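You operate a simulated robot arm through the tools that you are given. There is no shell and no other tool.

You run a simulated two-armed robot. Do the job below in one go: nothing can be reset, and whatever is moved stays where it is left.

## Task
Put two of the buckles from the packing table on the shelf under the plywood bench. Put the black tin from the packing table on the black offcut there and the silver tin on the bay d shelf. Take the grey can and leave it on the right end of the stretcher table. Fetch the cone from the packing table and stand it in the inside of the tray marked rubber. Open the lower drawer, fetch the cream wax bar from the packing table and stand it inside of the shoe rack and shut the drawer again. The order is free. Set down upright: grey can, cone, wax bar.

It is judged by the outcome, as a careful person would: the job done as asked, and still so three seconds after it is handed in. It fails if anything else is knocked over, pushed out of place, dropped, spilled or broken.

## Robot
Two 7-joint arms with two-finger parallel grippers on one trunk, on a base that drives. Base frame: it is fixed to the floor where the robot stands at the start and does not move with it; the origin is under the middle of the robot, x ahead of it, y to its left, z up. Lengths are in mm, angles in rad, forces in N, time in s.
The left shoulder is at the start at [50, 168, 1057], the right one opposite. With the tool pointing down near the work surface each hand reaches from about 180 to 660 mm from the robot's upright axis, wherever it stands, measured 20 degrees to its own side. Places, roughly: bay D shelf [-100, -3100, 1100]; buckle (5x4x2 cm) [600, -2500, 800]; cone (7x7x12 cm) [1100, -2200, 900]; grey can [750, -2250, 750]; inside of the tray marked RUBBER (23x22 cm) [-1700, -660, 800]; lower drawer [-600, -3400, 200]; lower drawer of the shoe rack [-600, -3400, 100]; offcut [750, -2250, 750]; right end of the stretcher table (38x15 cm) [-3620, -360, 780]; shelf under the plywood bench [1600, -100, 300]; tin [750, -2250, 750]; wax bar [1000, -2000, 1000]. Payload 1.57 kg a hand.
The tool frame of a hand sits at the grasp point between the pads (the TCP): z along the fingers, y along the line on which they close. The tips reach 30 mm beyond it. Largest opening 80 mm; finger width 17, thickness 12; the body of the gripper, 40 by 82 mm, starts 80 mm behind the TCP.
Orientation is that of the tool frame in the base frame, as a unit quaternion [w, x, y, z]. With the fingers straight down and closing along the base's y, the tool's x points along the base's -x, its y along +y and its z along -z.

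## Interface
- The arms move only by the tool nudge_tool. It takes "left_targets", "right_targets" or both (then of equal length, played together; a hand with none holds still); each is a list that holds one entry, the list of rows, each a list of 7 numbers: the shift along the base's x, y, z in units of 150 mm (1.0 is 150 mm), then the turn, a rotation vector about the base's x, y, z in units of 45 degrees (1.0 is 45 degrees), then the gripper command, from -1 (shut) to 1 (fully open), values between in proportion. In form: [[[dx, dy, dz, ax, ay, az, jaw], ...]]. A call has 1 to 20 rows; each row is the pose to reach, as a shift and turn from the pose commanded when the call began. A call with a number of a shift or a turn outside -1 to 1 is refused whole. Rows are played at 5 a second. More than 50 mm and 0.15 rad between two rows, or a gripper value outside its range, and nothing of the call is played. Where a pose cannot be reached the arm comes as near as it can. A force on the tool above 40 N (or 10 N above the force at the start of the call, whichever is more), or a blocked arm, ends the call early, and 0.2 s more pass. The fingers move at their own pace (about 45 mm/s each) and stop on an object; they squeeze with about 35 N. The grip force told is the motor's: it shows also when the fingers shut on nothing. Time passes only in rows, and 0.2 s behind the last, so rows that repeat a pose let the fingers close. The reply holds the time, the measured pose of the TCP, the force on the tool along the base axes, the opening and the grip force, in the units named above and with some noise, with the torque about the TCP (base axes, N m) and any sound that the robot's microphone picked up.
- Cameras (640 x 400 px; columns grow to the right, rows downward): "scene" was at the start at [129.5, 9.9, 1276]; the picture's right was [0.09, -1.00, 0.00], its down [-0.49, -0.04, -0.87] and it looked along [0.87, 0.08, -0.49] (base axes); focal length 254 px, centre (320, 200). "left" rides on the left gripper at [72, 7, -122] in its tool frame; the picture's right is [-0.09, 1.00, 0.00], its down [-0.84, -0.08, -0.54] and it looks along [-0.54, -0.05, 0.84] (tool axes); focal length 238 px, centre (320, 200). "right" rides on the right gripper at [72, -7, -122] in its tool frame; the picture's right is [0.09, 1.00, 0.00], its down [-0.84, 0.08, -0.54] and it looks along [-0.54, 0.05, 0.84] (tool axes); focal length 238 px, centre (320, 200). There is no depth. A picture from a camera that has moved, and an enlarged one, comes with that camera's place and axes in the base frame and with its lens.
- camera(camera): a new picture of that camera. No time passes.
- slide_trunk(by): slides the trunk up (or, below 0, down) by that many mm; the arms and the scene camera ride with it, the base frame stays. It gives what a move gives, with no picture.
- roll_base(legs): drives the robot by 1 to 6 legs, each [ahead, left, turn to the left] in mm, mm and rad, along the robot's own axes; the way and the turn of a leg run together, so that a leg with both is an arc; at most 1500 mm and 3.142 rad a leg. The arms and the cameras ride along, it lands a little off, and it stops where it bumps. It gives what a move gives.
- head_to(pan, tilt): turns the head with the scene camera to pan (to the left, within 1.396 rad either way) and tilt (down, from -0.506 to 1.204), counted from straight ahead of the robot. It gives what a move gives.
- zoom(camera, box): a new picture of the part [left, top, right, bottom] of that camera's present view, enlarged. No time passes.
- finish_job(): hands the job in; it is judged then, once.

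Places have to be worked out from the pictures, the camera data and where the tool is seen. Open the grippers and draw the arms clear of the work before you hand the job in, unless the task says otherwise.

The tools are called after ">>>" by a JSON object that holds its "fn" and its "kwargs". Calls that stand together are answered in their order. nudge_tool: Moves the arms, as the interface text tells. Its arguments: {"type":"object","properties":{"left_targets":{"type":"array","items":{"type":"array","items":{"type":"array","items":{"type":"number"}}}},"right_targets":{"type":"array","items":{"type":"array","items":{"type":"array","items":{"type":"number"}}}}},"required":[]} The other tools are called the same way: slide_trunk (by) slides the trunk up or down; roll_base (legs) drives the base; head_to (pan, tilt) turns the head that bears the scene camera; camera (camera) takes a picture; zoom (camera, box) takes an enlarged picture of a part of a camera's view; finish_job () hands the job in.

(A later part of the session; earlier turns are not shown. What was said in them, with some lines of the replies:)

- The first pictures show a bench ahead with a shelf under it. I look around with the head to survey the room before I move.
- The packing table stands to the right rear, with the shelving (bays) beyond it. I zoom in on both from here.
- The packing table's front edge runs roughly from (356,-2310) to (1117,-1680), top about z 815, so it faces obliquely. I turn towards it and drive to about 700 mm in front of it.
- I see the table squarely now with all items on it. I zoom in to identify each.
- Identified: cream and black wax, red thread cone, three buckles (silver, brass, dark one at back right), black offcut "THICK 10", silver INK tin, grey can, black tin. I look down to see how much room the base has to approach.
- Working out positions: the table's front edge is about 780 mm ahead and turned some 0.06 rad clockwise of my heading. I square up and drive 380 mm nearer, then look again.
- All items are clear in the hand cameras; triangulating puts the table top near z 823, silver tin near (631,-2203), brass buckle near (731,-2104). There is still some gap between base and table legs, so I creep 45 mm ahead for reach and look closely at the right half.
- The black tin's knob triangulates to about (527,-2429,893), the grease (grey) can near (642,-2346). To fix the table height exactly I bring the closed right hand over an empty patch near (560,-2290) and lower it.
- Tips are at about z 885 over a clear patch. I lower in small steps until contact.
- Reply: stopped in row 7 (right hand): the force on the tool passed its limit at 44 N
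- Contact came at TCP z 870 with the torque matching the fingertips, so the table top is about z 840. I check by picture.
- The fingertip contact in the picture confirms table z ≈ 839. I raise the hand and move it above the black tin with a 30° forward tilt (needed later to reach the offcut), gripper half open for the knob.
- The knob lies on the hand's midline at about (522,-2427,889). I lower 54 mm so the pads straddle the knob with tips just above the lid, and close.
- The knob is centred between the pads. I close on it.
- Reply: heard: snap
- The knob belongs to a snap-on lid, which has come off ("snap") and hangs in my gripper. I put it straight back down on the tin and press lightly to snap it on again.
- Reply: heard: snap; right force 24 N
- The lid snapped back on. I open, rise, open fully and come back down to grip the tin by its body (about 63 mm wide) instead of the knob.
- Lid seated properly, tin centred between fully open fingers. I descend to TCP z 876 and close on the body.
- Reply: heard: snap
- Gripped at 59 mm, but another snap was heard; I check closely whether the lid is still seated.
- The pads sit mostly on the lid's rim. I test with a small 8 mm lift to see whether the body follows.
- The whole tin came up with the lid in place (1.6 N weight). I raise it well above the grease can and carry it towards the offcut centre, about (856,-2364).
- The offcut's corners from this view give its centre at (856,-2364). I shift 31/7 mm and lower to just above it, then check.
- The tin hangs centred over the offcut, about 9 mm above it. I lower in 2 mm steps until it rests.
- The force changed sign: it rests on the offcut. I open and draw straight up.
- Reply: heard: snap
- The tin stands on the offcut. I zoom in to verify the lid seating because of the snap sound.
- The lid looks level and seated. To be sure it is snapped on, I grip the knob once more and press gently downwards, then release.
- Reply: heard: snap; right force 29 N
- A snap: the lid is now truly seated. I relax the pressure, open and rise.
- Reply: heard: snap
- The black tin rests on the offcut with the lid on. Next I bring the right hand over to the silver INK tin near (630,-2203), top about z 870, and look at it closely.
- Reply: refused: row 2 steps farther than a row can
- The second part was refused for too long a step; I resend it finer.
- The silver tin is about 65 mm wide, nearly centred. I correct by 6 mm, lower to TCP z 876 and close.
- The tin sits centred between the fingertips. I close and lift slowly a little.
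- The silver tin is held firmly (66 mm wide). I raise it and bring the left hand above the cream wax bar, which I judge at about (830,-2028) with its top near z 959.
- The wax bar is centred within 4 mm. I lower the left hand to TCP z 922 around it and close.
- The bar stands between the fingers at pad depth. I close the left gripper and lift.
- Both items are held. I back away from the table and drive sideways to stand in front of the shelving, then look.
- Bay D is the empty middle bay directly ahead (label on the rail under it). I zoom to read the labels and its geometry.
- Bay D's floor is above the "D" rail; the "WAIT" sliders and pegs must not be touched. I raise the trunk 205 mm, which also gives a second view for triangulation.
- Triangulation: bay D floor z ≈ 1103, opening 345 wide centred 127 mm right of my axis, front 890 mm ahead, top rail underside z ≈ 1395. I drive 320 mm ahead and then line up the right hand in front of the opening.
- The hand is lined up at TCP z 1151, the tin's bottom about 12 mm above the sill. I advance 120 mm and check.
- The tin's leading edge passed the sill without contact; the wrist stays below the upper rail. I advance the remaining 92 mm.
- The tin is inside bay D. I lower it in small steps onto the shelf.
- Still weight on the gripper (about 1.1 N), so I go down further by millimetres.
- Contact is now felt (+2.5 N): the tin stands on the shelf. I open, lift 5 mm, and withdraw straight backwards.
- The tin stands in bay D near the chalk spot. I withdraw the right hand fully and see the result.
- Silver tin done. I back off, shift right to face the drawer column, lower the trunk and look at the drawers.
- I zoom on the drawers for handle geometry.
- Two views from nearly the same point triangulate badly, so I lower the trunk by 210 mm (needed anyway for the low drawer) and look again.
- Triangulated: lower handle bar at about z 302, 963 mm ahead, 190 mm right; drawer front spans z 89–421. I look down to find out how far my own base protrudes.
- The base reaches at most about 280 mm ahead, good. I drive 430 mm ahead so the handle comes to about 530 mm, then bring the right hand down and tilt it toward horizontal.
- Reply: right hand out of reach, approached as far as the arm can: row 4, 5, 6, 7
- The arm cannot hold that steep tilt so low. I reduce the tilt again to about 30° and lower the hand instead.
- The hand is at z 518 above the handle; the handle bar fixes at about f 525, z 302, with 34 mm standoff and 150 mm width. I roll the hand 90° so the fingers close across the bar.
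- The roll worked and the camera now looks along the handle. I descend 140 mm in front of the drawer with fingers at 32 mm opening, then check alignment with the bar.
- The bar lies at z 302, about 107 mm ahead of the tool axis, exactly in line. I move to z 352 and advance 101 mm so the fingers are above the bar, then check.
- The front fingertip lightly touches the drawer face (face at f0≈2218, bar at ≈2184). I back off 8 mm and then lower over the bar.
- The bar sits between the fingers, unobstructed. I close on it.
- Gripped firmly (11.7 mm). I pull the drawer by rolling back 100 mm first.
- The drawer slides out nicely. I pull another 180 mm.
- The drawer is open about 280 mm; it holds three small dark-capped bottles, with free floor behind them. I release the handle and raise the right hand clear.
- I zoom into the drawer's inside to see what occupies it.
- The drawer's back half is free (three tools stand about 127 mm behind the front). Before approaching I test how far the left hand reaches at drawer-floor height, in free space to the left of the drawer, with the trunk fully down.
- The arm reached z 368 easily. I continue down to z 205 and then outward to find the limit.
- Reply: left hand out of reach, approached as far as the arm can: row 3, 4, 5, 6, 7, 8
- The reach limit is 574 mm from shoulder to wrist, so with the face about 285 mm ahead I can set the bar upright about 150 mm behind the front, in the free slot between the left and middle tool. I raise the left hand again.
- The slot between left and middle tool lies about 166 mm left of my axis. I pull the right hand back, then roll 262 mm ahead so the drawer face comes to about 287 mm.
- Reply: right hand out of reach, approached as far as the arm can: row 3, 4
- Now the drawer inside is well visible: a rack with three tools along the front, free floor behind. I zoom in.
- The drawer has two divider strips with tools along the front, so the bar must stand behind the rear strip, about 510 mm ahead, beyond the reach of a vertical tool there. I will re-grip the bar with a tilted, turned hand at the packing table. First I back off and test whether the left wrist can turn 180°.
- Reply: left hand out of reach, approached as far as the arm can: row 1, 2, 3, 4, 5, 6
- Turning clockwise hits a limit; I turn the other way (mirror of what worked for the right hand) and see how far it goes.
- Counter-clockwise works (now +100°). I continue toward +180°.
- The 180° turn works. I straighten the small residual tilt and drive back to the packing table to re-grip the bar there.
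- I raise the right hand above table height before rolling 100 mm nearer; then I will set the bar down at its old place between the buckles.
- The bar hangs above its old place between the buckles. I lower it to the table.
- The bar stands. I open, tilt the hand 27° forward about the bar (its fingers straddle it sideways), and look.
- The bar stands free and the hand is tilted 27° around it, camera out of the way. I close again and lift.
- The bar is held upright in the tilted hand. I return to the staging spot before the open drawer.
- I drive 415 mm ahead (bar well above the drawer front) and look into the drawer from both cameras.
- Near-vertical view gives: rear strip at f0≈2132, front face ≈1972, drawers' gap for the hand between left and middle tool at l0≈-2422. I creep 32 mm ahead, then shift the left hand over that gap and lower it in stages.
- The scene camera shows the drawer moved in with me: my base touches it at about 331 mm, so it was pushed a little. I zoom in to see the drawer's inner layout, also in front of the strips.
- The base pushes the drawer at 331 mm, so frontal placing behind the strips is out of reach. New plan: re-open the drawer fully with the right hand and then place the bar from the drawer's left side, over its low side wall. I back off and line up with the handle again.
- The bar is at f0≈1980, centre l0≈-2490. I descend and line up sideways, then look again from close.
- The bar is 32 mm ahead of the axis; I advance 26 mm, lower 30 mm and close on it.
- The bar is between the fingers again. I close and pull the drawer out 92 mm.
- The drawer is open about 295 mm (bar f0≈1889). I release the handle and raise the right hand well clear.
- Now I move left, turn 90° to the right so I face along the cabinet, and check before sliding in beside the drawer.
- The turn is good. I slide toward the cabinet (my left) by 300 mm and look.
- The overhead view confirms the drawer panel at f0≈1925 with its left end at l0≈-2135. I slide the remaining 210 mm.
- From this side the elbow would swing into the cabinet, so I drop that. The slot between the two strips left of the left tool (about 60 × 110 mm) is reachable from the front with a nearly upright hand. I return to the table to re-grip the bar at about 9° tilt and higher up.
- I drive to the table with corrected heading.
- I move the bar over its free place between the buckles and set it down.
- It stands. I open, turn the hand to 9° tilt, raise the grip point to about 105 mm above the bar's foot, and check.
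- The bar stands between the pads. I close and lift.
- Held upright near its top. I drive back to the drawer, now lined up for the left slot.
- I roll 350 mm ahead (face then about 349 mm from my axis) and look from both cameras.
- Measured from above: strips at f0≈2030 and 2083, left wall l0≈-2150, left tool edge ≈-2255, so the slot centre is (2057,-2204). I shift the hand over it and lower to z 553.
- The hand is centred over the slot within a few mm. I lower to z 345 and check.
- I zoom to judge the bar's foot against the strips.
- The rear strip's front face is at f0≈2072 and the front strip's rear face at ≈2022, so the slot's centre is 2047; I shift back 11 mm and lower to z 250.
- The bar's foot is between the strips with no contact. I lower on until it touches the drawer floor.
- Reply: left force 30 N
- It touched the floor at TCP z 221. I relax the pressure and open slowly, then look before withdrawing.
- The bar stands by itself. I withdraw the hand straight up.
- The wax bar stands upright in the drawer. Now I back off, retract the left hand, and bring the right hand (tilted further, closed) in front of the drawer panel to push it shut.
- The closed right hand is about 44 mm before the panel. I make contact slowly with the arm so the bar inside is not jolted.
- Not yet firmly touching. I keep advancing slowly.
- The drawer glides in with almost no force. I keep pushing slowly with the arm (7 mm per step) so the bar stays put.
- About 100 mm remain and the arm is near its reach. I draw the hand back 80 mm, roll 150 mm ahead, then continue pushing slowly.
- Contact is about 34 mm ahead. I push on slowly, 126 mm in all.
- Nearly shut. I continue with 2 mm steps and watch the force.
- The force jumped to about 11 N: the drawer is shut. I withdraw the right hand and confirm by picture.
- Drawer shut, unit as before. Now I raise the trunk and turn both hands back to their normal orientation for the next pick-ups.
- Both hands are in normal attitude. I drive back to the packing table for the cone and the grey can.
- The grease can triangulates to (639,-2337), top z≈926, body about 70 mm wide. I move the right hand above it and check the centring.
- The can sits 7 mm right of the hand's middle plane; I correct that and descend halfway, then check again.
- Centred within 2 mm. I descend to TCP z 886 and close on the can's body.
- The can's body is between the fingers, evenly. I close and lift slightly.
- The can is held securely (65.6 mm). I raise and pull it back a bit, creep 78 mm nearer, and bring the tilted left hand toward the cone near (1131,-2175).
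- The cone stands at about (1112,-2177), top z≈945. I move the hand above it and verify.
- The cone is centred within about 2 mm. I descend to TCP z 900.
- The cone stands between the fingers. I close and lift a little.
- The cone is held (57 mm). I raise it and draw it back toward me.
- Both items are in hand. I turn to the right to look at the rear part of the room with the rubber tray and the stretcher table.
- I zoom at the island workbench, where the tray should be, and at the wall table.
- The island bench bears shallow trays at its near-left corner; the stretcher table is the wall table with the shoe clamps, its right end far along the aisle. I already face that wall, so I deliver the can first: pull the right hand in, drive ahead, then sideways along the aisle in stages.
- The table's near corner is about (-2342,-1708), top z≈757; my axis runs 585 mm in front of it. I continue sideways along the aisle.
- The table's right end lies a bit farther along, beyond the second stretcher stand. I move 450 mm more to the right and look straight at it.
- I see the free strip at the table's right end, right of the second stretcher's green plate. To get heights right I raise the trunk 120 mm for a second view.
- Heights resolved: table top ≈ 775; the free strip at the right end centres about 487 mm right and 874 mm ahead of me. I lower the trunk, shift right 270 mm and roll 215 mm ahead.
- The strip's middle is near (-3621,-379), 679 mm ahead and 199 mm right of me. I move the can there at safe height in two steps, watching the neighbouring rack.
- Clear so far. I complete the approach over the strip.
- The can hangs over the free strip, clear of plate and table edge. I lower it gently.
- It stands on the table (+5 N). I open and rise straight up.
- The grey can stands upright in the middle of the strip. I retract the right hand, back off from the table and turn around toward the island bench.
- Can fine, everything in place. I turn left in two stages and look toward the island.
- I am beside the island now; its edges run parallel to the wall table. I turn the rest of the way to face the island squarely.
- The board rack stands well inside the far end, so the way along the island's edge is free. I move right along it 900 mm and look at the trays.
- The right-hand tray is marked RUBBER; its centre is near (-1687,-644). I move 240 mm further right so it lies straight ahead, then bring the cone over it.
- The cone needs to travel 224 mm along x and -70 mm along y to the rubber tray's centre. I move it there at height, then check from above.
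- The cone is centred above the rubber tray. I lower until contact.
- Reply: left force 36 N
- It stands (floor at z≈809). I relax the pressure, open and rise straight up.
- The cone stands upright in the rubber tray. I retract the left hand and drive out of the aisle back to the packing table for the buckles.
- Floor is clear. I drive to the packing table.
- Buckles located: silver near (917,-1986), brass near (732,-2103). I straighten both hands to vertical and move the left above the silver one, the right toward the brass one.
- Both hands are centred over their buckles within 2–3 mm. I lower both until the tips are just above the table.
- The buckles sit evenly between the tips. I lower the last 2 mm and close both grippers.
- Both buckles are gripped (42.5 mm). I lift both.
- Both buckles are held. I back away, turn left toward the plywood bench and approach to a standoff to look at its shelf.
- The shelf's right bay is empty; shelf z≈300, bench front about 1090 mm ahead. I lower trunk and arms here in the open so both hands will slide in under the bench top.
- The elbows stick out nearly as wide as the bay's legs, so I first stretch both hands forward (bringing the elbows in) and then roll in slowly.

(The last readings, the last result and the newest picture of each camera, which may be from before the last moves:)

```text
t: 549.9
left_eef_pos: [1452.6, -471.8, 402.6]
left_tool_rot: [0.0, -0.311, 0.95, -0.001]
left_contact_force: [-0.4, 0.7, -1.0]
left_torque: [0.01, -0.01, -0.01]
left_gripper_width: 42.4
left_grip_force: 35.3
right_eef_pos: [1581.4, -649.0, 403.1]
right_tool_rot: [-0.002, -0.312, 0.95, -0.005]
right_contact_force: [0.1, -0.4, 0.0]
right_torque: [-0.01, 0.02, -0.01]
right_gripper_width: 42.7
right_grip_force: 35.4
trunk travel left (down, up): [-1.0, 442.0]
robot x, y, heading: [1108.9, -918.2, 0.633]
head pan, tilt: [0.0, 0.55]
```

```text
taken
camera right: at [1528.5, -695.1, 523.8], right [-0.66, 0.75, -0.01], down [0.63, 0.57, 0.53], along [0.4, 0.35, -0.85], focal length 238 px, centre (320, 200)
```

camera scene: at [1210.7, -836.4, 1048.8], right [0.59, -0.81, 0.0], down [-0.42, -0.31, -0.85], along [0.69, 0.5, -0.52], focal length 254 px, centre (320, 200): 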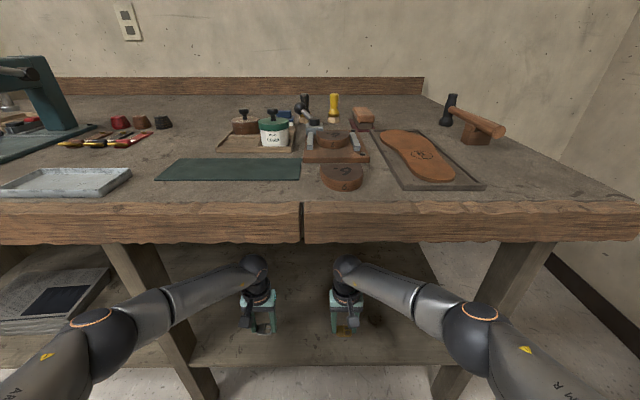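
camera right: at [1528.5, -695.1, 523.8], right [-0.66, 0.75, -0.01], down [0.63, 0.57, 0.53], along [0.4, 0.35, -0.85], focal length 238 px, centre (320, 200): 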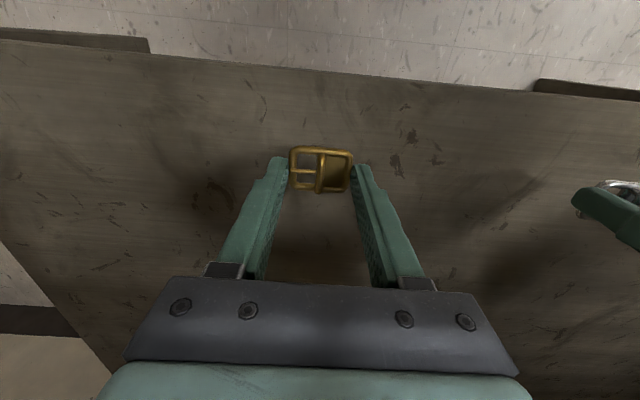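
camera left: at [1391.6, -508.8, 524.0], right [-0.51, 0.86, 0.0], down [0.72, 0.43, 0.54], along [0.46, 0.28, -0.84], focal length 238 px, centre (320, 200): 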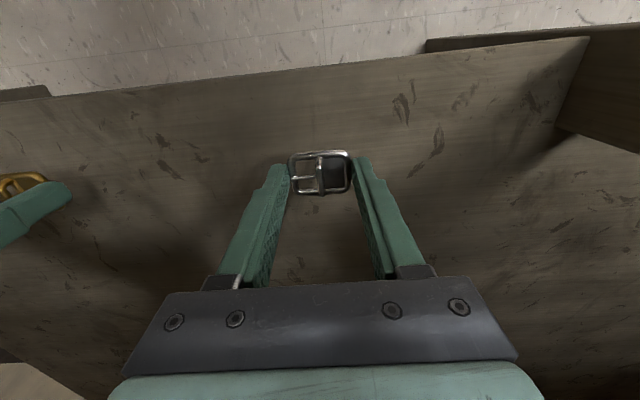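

Both buckles are already over the shelf. I roll in 60 mm more and lower both hands.

>>> {"fn": "roll_base", "kwargs": {"legs": [[60, 0, 0]]}}

>>> {"fn": "nudge_tool", "kwargs": {"left_targets": [[[0, 0, -0.15, 0, 0, 0, -1], [0, 0, -0.3, 0, 0, 0, -1], [0, 0, -0.38, 0, 0, 0, -1], [0, 0, -0.4, 0, 0, 0, -1]]], "right_targets": [[[0, 0, -0.15, 0, 0, 0, -1], [0, 0, -0.3, 0, 0, 0, -1], [0, 0, -0.38, 0, 0, 0, -1], [0, 0, -0.4, 0, 0, 0, -1]]]}}

>>> {"fn": "camera", "kwargs": {"camera": "left"}}

>>> {"fn": "camera", "kwargs": {"camera": "right"}}

>>> {"fn": "camera", "kwargs": {"camera": "scene"}}

```text
t: 550.8
left_eef_pos: [1500.6, -436.1, 402.7]
left_tool_rot: [0.0, -0.311, 0.95, 0.0]
left_contact_force: [0.5, 0.5, -0.1]
left_torque: [-0.02, -0.01, 0.04]
left_gripper_width: 42.3
left_grip_force: 35.3
right_eef_pos: [1630.0, -613.0, 402.4]
right_tool_rot: [-0.002, -0.313, 0.95, -0.005]
right_contact_force: [-0.1, 0.0, 0.0]
right_torque: [0.03, 0.0, 0.01]
right_gripper_width: 42.5
right_grip_force: 34.9
trunk travel left (down, up): [-1.0, 442.0]
robot x, y, heading: [1152.8, -880.4, 0.635]
head pan, tilt: [0.0, 0.55]
```

```text
t: 552.0
left_eef_pos: [1503.0, -435.5, 347.4]
left_tool_rot: [0.001, -0.311, 0.95, 0.0]
left_contact_force: [-6.5, -2.9, 20.5]
left_torque: [0.01, 0.37, 0.12]
left_gripper_width: 42.2
left_grip_force: 34.8
right_eef_pos: [1625.0, -619.8, 351.6]
right_tool_rot: [-0.001, -0.311, 0.95, -0.005]
right_contact_force: [1.2, -0.7, 0.2]
right_torque: [-0.01, 0.0, 0.01]
right_gripper_width: 42.8
right_grip_force: 35.3
right hand out of reach, approached as far as the arm can: row 2, 3, 4
trunk travel left (down, up): [-1.0, 442.0]
robot x, y, heading: [1154.0, -877.9, 0.634]
head pan, tilt: [0.0, 0.55]
stopped in row 4 (left hand): the force on the tool passed its limit at 41 N (the readings are from after the stop); the commanded pose is now the measured one
```

```text
taken
camera left: at [1441.9, -473.0, 469.1], right [-0.52, 0.86, 0.0], down [0.72, 0.43, 0.55], along [0.47, 0.28, -0.84], focal length 238 px, centre (320, 200)
```

left: 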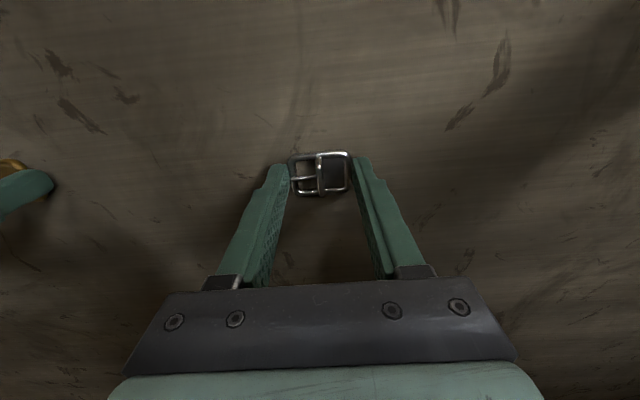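

```text
taken
camera right: at [1570.9, -667.0, 473.6], right [-0.67, 0.75, -0.01], down [0.63, 0.56, 0.54], along [0.4, 0.35, -0.84], focal length 238 px, centre (320, 200)
```

right: 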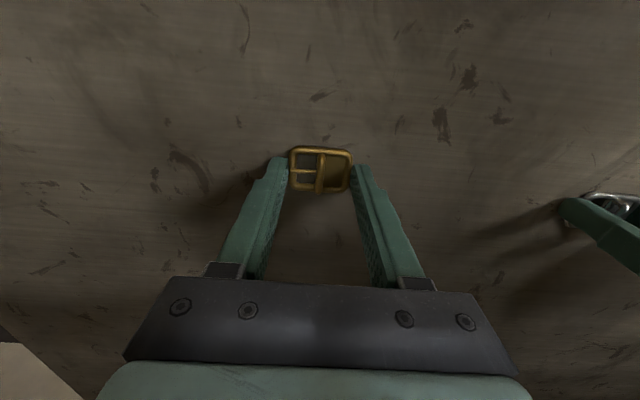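

```text
taken
camera scene: at [1257.8, -802.1, 1048.9], right [0.59, -0.81, 0.0], down [-0.42, -0.31, -0.85], along [0.69, 0.51, -0.52], focal length 254 px, centre (320, 200)
```

scene: 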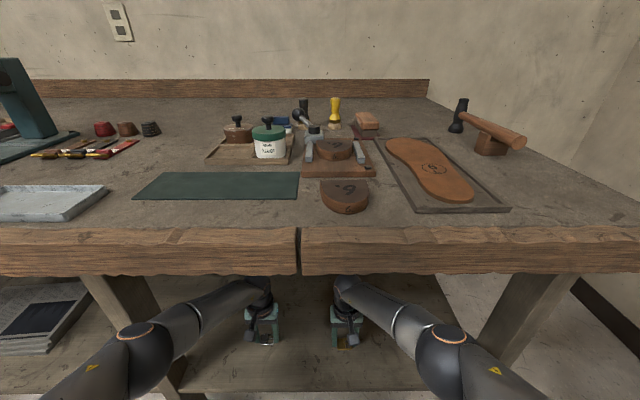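

The left buckle touched the shelf (shelf z≈316). I release it there; the right hand I pull back 15 mm to stay within reach and lower the last millimetres.

>>> {"fn": "nudge_tool", "kwargs": {"left_targets": [[[0, 0, 0.006, 0, 0, 0, -1], [0, 0, 0.008, 0, 0, 0, 0.3], [0, 0, 0.008, 0, 0, 0, 0.6], [0, 0, 0.008, 0, 0, 0, 0.6], [0, 0, 0.008, 0, 0, 0, 0.6]]], "right_targets": [[[-0.04, -0.03, 0, 0, 0, 0, -1], [-0.08, -0.06, 0, 0, 0, 0, -1], [-0.08, -0.06, -0.01, 0, 0, 0, -1], [-0.08, -0.06, -0.02, 0, 0, 0, -1], [-0.08, -0.06, -0.027, 0, 0, 0, -1]]]}}

>>> {"fn": "camera", "kwargs": {"camera": "left"}}

>>> {"fn": "camera", "kwargs": {"camera": "right"}}

```text
t: 553.2
left_eef_pos: [1499.1, -432.3, 348.4]
left_tool_rot: [0.001, -0.313, 0.95, 0.003]
left_contact_force: [-2.2, -1.8, 16.0]
left_torque: [-0.63, -0.25, -0.17]
left_gripper_width: 64.1
left_grip_force: 0.0
right_eef_pos: [1613.6, -630.0, 349.9]
right_tool_rot: [-0.001, -0.313, 0.95, -0.006]
right_contact_force: [-1.2, -7.4, 16.8]
right_torque: [-0.08, 0.19, 0.03]
right_gripper_width: 42.5
right_grip_force: 35.3
trunk travel left (down, up): [-1.0, 442.0]
robot x, y, heading: [1153.7, -880.0, 0.634]
head pan, tilt: [0.0, 0.55]
```

```text
taken
camera left: at [1438.8, -471.0, 469.3], right [-0.52, 0.86, 0.0], down [0.72, 0.43, 0.54], along [0.46, 0.29, -0.84], focal length 238 px, centre (320, 200)
```

left: 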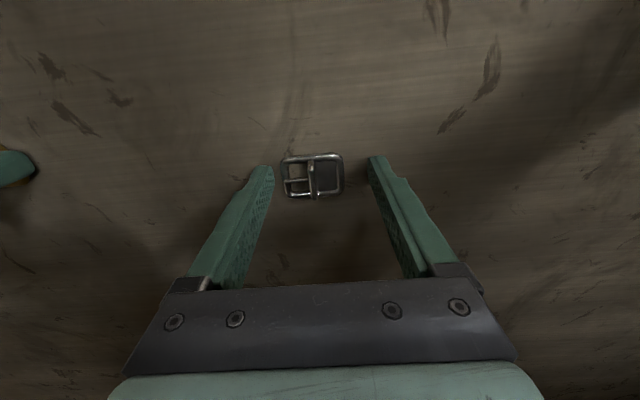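

```text
taken
camera right: at [1559.6, -675.9, 471.3], right [-0.67, 0.75, -0.01], down [0.63, 0.56, 0.54], along [0.41, 0.35, -0.84], focal length 238 px, centre (320, 200)
```

right: 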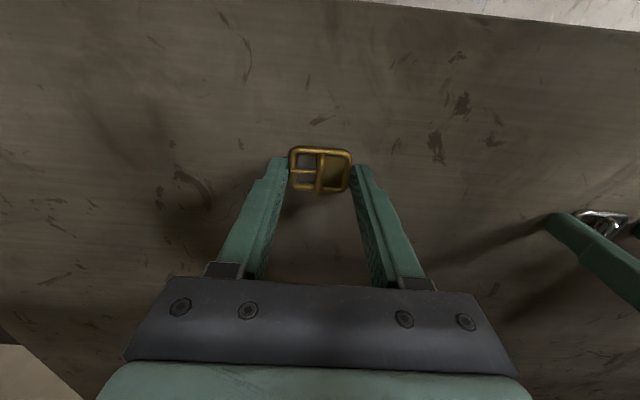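

The silver buckle lies on the shelf; the brass one touches it too. I raise the left hand and open the right.

>>> {"fn": "nudge_tool", "kwargs": {"left_targets": [[[0, 0, 0.05, 0, 0, 0, 0.6], [0, 0, 0.15, 0, 0, 0, 0.6], [0, 0, 0.3, 0, 0, 0, 0.6], [0, 0, 0.4, 0, 0, 0, 0.6], [0, 0, 0.5, 0, 0, 0, 0.6], [0, 0, 0.5, 0, 0, 0, 0.6]]], "right_targets": [[[0, 0, 0.008, 0, 0, 0, -1], [0, 0, 0.01, 0, 0, 0, 0.3], [0, 0, 0.01, 0, 0, 0, 0.6], [0, 0, 0.01, 0, 0, 0, 0.6], [0, 0, 0.03, 0, 0, 0, 0.6], [0, 0, 0.1, 0, 0, 0, 0.6]]]}}

>>> {"fn": "nudge_tool", "kwargs": {"right_targets": [[[0, 0, 0.1, 0, 0, 0, 0.6], [0, 0, 0.25, 0, 0, 0, 0.6], [0, 0, 0.4, 0, 0, 0, 0.6]]]}}

>>> {"fn": "camera", "kwargs": {"camera": "left"}}

>>> {"fn": "camera", "kwargs": {"camera": "right"}}

```text
t: 554.6
left_eef_pos: [1501.7, -434.9, 422.5]
left_tool_rot: [0.001, -0.311, 0.95, -0.001]
left_contact_force: [-0.3, -0.3, 0.6]
left_torque: [-0.02, -0.01, 0.01]
left_gripper_width: 64.2
left_grip_force: 0.0
right_eef_pos: [1611.3, -627.6, 360.6]
right_tool_rot: [-0.003, -0.312, 0.95, -0.004]
right_contact_force: [0.1, -0.1, 0.2]
right_torque: [0.0, -0.01, 0.02]
right_gripper_width: 64.1
right_grip_force: 0.1
trunk travel left (down, up): [-1.0, 442.0]
robot x, y, heading: [1153.3, -880.0, 0.63]
head pan, tilt: [0.0, 0.55]
```

```text
t: 555.4
left_eef_pos: [1503.0, -435.0, 423.6]
left_tool_rot: [0.001, -0.311, 0.95, 0.0]
left_contact_force: [-0.2, -0.2, 0.3]
left_torque: [0.02, -0.01, 0.02]
left_gripper_width: 64.1
left_grip_force: 0.1
right_eef_pos: [1613.2, -628.0, 422.1]
right_tool_rot: [-0.002, -0.312, 0.95, -0.006]
right_contact_force: [-0.2, 0.6, 0.6]
right_torque: [-0.03, 0.01, 0.0]
right_gripper_width: 64.1
right_grip_force: 0.1
trunk travel left (down, up): [-1.0, 442.0]
robot x, y, heading: [1156.2, -879.5, 0.632]
head pan, tilt: [0.0, 0.55]
```

```text
taken
camera left: at [1440.9, -472.6, 543.1], right [-0.51, 0.86, 0.0], down [0.72, 0.43, 0.54], along [0.47, 0.28, -0.84], focal length 238 px, centre (320, 200)
```

left: 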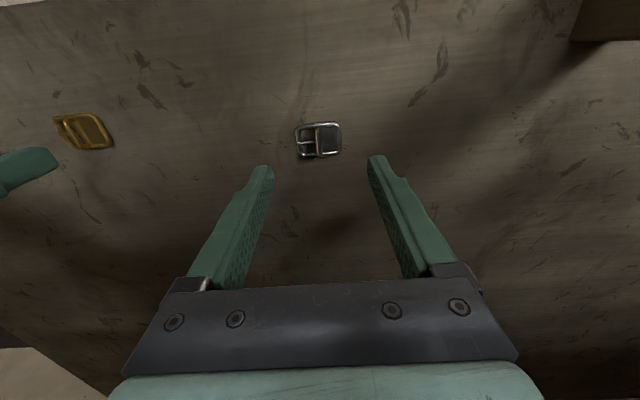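

```text
taken
camera right: at [1559.3, -675.9, 544.0], right [-0.67, 0.75, -0.01], down [0.63, 0.57, 0.53], along [0.4, 0.35, -0.85], focal length 238 px, centre (320, 200)
```

right: 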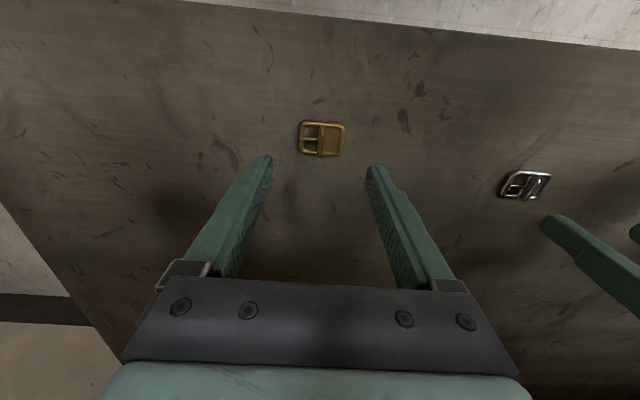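

Both buckles lie on the shelf. I roll straight back out, then raise trunk and arms clear and check the overall state.

>>> {"fn": "roll_base", "kwargs": {"legs": [[-560, 0, 0]]}}

>>> {"fn": "slide_trunk", "kwargs": {"by": 225}}

>>> {"fn": "nudge_tool", "kwargs": {"left_targets": [[[0, 0, 0.25, 0, 0, 0, 1], [0, 0, 0.5, 0, 0, 0, 1], [0, 0, 0.75, 0, 0, 0, 1], [0, 0, 1.0, 0, 0, 0, 1]]], "right_targets": [[[0, 0, 0.25, 0, 0, 0, 1], [0, 0, 0.5, 0, 0, 0, 1], [0, 0, 0.75, 0, 0, 0, 1], [0, 0, 1.0, 0, 0, 0, 1]]]}}

>>> {"fn": "camera", "kwargs": {"camera": "scene"}}

>>> {"fn": "zoom", "kwargs": {"camera": "scene", "box": [230, 200, 430, 320]}}

```text
t: 558.6
left_eef_pos: [1054.6, -763.4, 422.1]
left_tool_rot: [0.001, -0.312, 0.95, 0.0]
left_contact_force: [-0.1, -0.2, -0.5]
left_torque: [-0.03, 0.03, -0.04]
left_gripper_width: 63.8
left_grip_force: 0.1
right_eef_pos: [1164.0, -956.7, 421.5]
right_tool_rot: [-0.003, -0.314, 0.95, -0.005]
right_contact_force: [0.1, 0.2, 1.0]
right_torque: [0.04, 0.02, 0.04]
right_gripper_width: 63.8
right_grip_force: 0.0
trunk travel left (down, up): [-1.0, 442.0]
robot x, y, heading: [707.5, -1212.2, 0.637]
head pan, tilt: [0.0, 0.55]
```

```text
t: 561.0
left_eef_pos: [1053.6, -763.7, 646.5]
left_tool_rot: [0.001, -0.313, 0.95, -0.001]
left_contact_force: [0.6, 0.8, 0.2]
left_torque: [-0.01, -0.03, 0.02]
left_gripper_width: 64.0
left_grip_force: 0.0
right_eef_pos: [1164.6, -956.8, 645.8]
right_tool_rot: [-0.002, -0.314, 0.95, -0.005]
right_contact_force: [-0.3, 0.3, 0.4]
right_torque: [0.0, 0.0, -0.02]
right_gripper_width: 63.6
right_grip_force: 0.1
trunk travel left (down, up): [-226.0, 217.0]
robot x, y, heading: [708.8, -1209.3, 0.631]
head pan, tilt: [0.0, 0.55]
```

```text
t: 562.0
left_eef_pos: [1053.6, -762.6, 796.9]
left_tool_rot: [0.001, -0.312, 0.95, 0.0]
left_contact_force: [0.7, -0.3, -0.2]
left_torque: [-0.02, 0.01, -0.01]
left_gripper_width: 79.9
left_grip_force: 0.1
right_eef_pos: [1163.8, -956.7, 796.3]
right_tool_rot: [-0.002, -0.314, 0.949, -0.005]
right_contact_force: [-0.4, 0.4, 0.0]
right_torque: [-0.02, 0.01, -0.03]
right_gripper_width: 79.9
right_grip_force: 0.1
trunk travel left (down, up): [-226.0, 217.0]
robot x, y, heading: [703.3, -1209.2, 0.637]
head pan, tilt: [0.0, 0.55]
```

```text
taken
camera scene: at [811.4, -1129.7, 1273.8], right [0.59, -0.8, 0.0], down [-0.42, -0.31, -0.85], along [0.69, 0.51, -0.52], focal length 254 px, centre (320, 200)
```

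scene: 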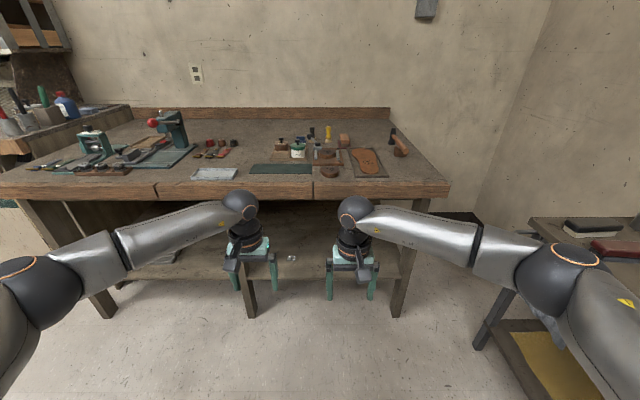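

```text
3.20 times, centred on (330, 260) of scene
camera zoom: at [811.4, -1129.7, 1273.8], right [0.59, -0.8, 0.0], down [-0.42, -0.31, -0.85], along [0.69, 0.51, -0.52], focal length 814 px, centre (288, 8)
```

zoom: 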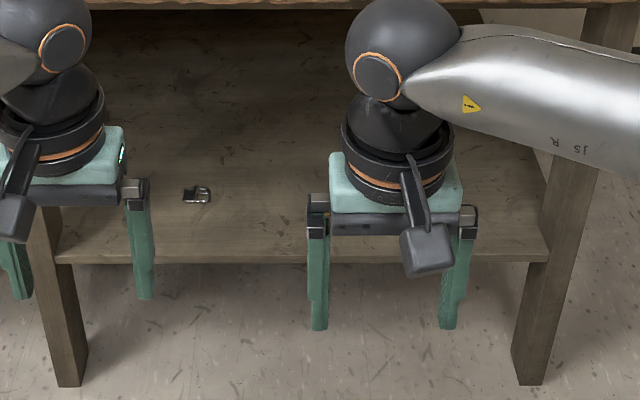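

Everything on and under the bench looks right. I take a last look at the packing table with the head only.

>>> {"fn": "head_to", "kwargs": {"pan": -1.39, "tilt": 0.45}}

>>> {"fn": "camera", "kwargs": {"camera": "scene"}}

>>> {"fn": "zoom", "kwargs": {"camera": "scene", "box": [250, 100, 640, 300]}}

```text
t: 563.5
left_eef_pos: [1053.9, -764.1, 796.6]
left_tool_rot: [0.001, -0.313, 0.95, 0.0]
left_contact_force: [0.3, 0.3, 1.2]
left_torque: [-0.04, -0.01, 0.01]
left_gripper_width: 80.1
left_grip_force: 0.1
right_eef_pos: [1165.3, -956.8, 795.2]
right_tool_rot: [-0.004, -0.314, 0.949, -0.005]
right_contact_force: [-0.6, -0.1, 0.0]
right_torque: [-0.01, -0.01, 0.01]
right_gripper_width: 80.0
right_grip_force: 0.0
trunk travel left (down, up): [-226.0, 217.0]
robot x, y, heading: [710.2, -1209.3, 0.637]
head pan, tilt: [-1.389, 0.45]
```

```text
taken
camera scene: at [806.4, -1245.7, 1282.9], right [-0.68, -0.73, 0.0], down [-0.32, 0.3, -0.9], along [0.66, -0.62, -0.44], focal length 254 px, centre (320, 200)
```

scene: 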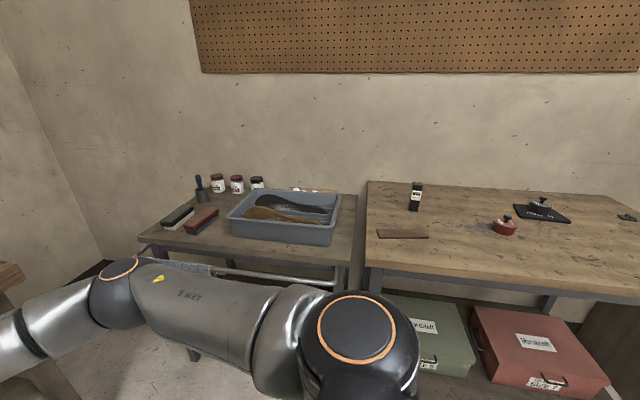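

```text
1.64 times, centred on (445, 200) of scene
camera zoom: at [806.4, -1245.7, 1282.9], right [-0.68, -0.73, 0.0], down [-0.32, 0.3, -0.9], along [0.66, -0.62, -0.44], focal length 417 px, centre (115, 200)
```

zoom: 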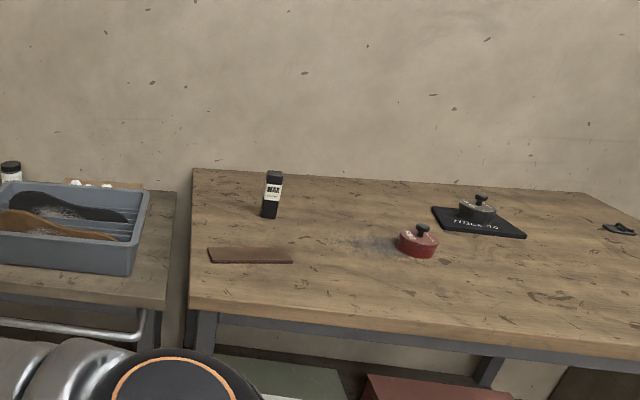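

The packing table is in order: black tin lidded on the offcut, untouched items in place. Both grippers are open and clear of the work, so I hand the job in.

>>> {"fn": "finish_job", "kwargs": {}}

```text
The job is handed in.
```

The whole job is done and has been handed in; I don't have the judge's result yet. From the last pictures and force readings:

- **Buckles:** The silver and the brass buckle lie on the shelf under the plywood bench, in its right half. The dark one is still on the packing table.
- **Black tin:** It stands on the black offcut ("THICK 10"). Its lid snaps on, and it came off once when I first lifted it by the knob. I pressed it back on, and in the last pictures it sits level and seated.
- **Silver tin:** The round INK tin stands on the bay D shelf, near the front.
- **Grey can:** It stands upright on the right end of the stretcher table, in the free strip beside the green plate.
- **Cone:** It stands upright in the middle of the tray marked RUBBER.
- **Wax bar:** It was standing upright in the lower drawer, between the two divider strips at the left, when I last saw it. I pushed the drawer shut slowly and did not open it again to check.

While I was placing the wax bar, my base nudged the open drawer in by a few centimetres, and I pulled it out again afterwards. I saw nothing knocked over or out of place on the tables and bench I looked back at. Both grippers are open and clear of the work.
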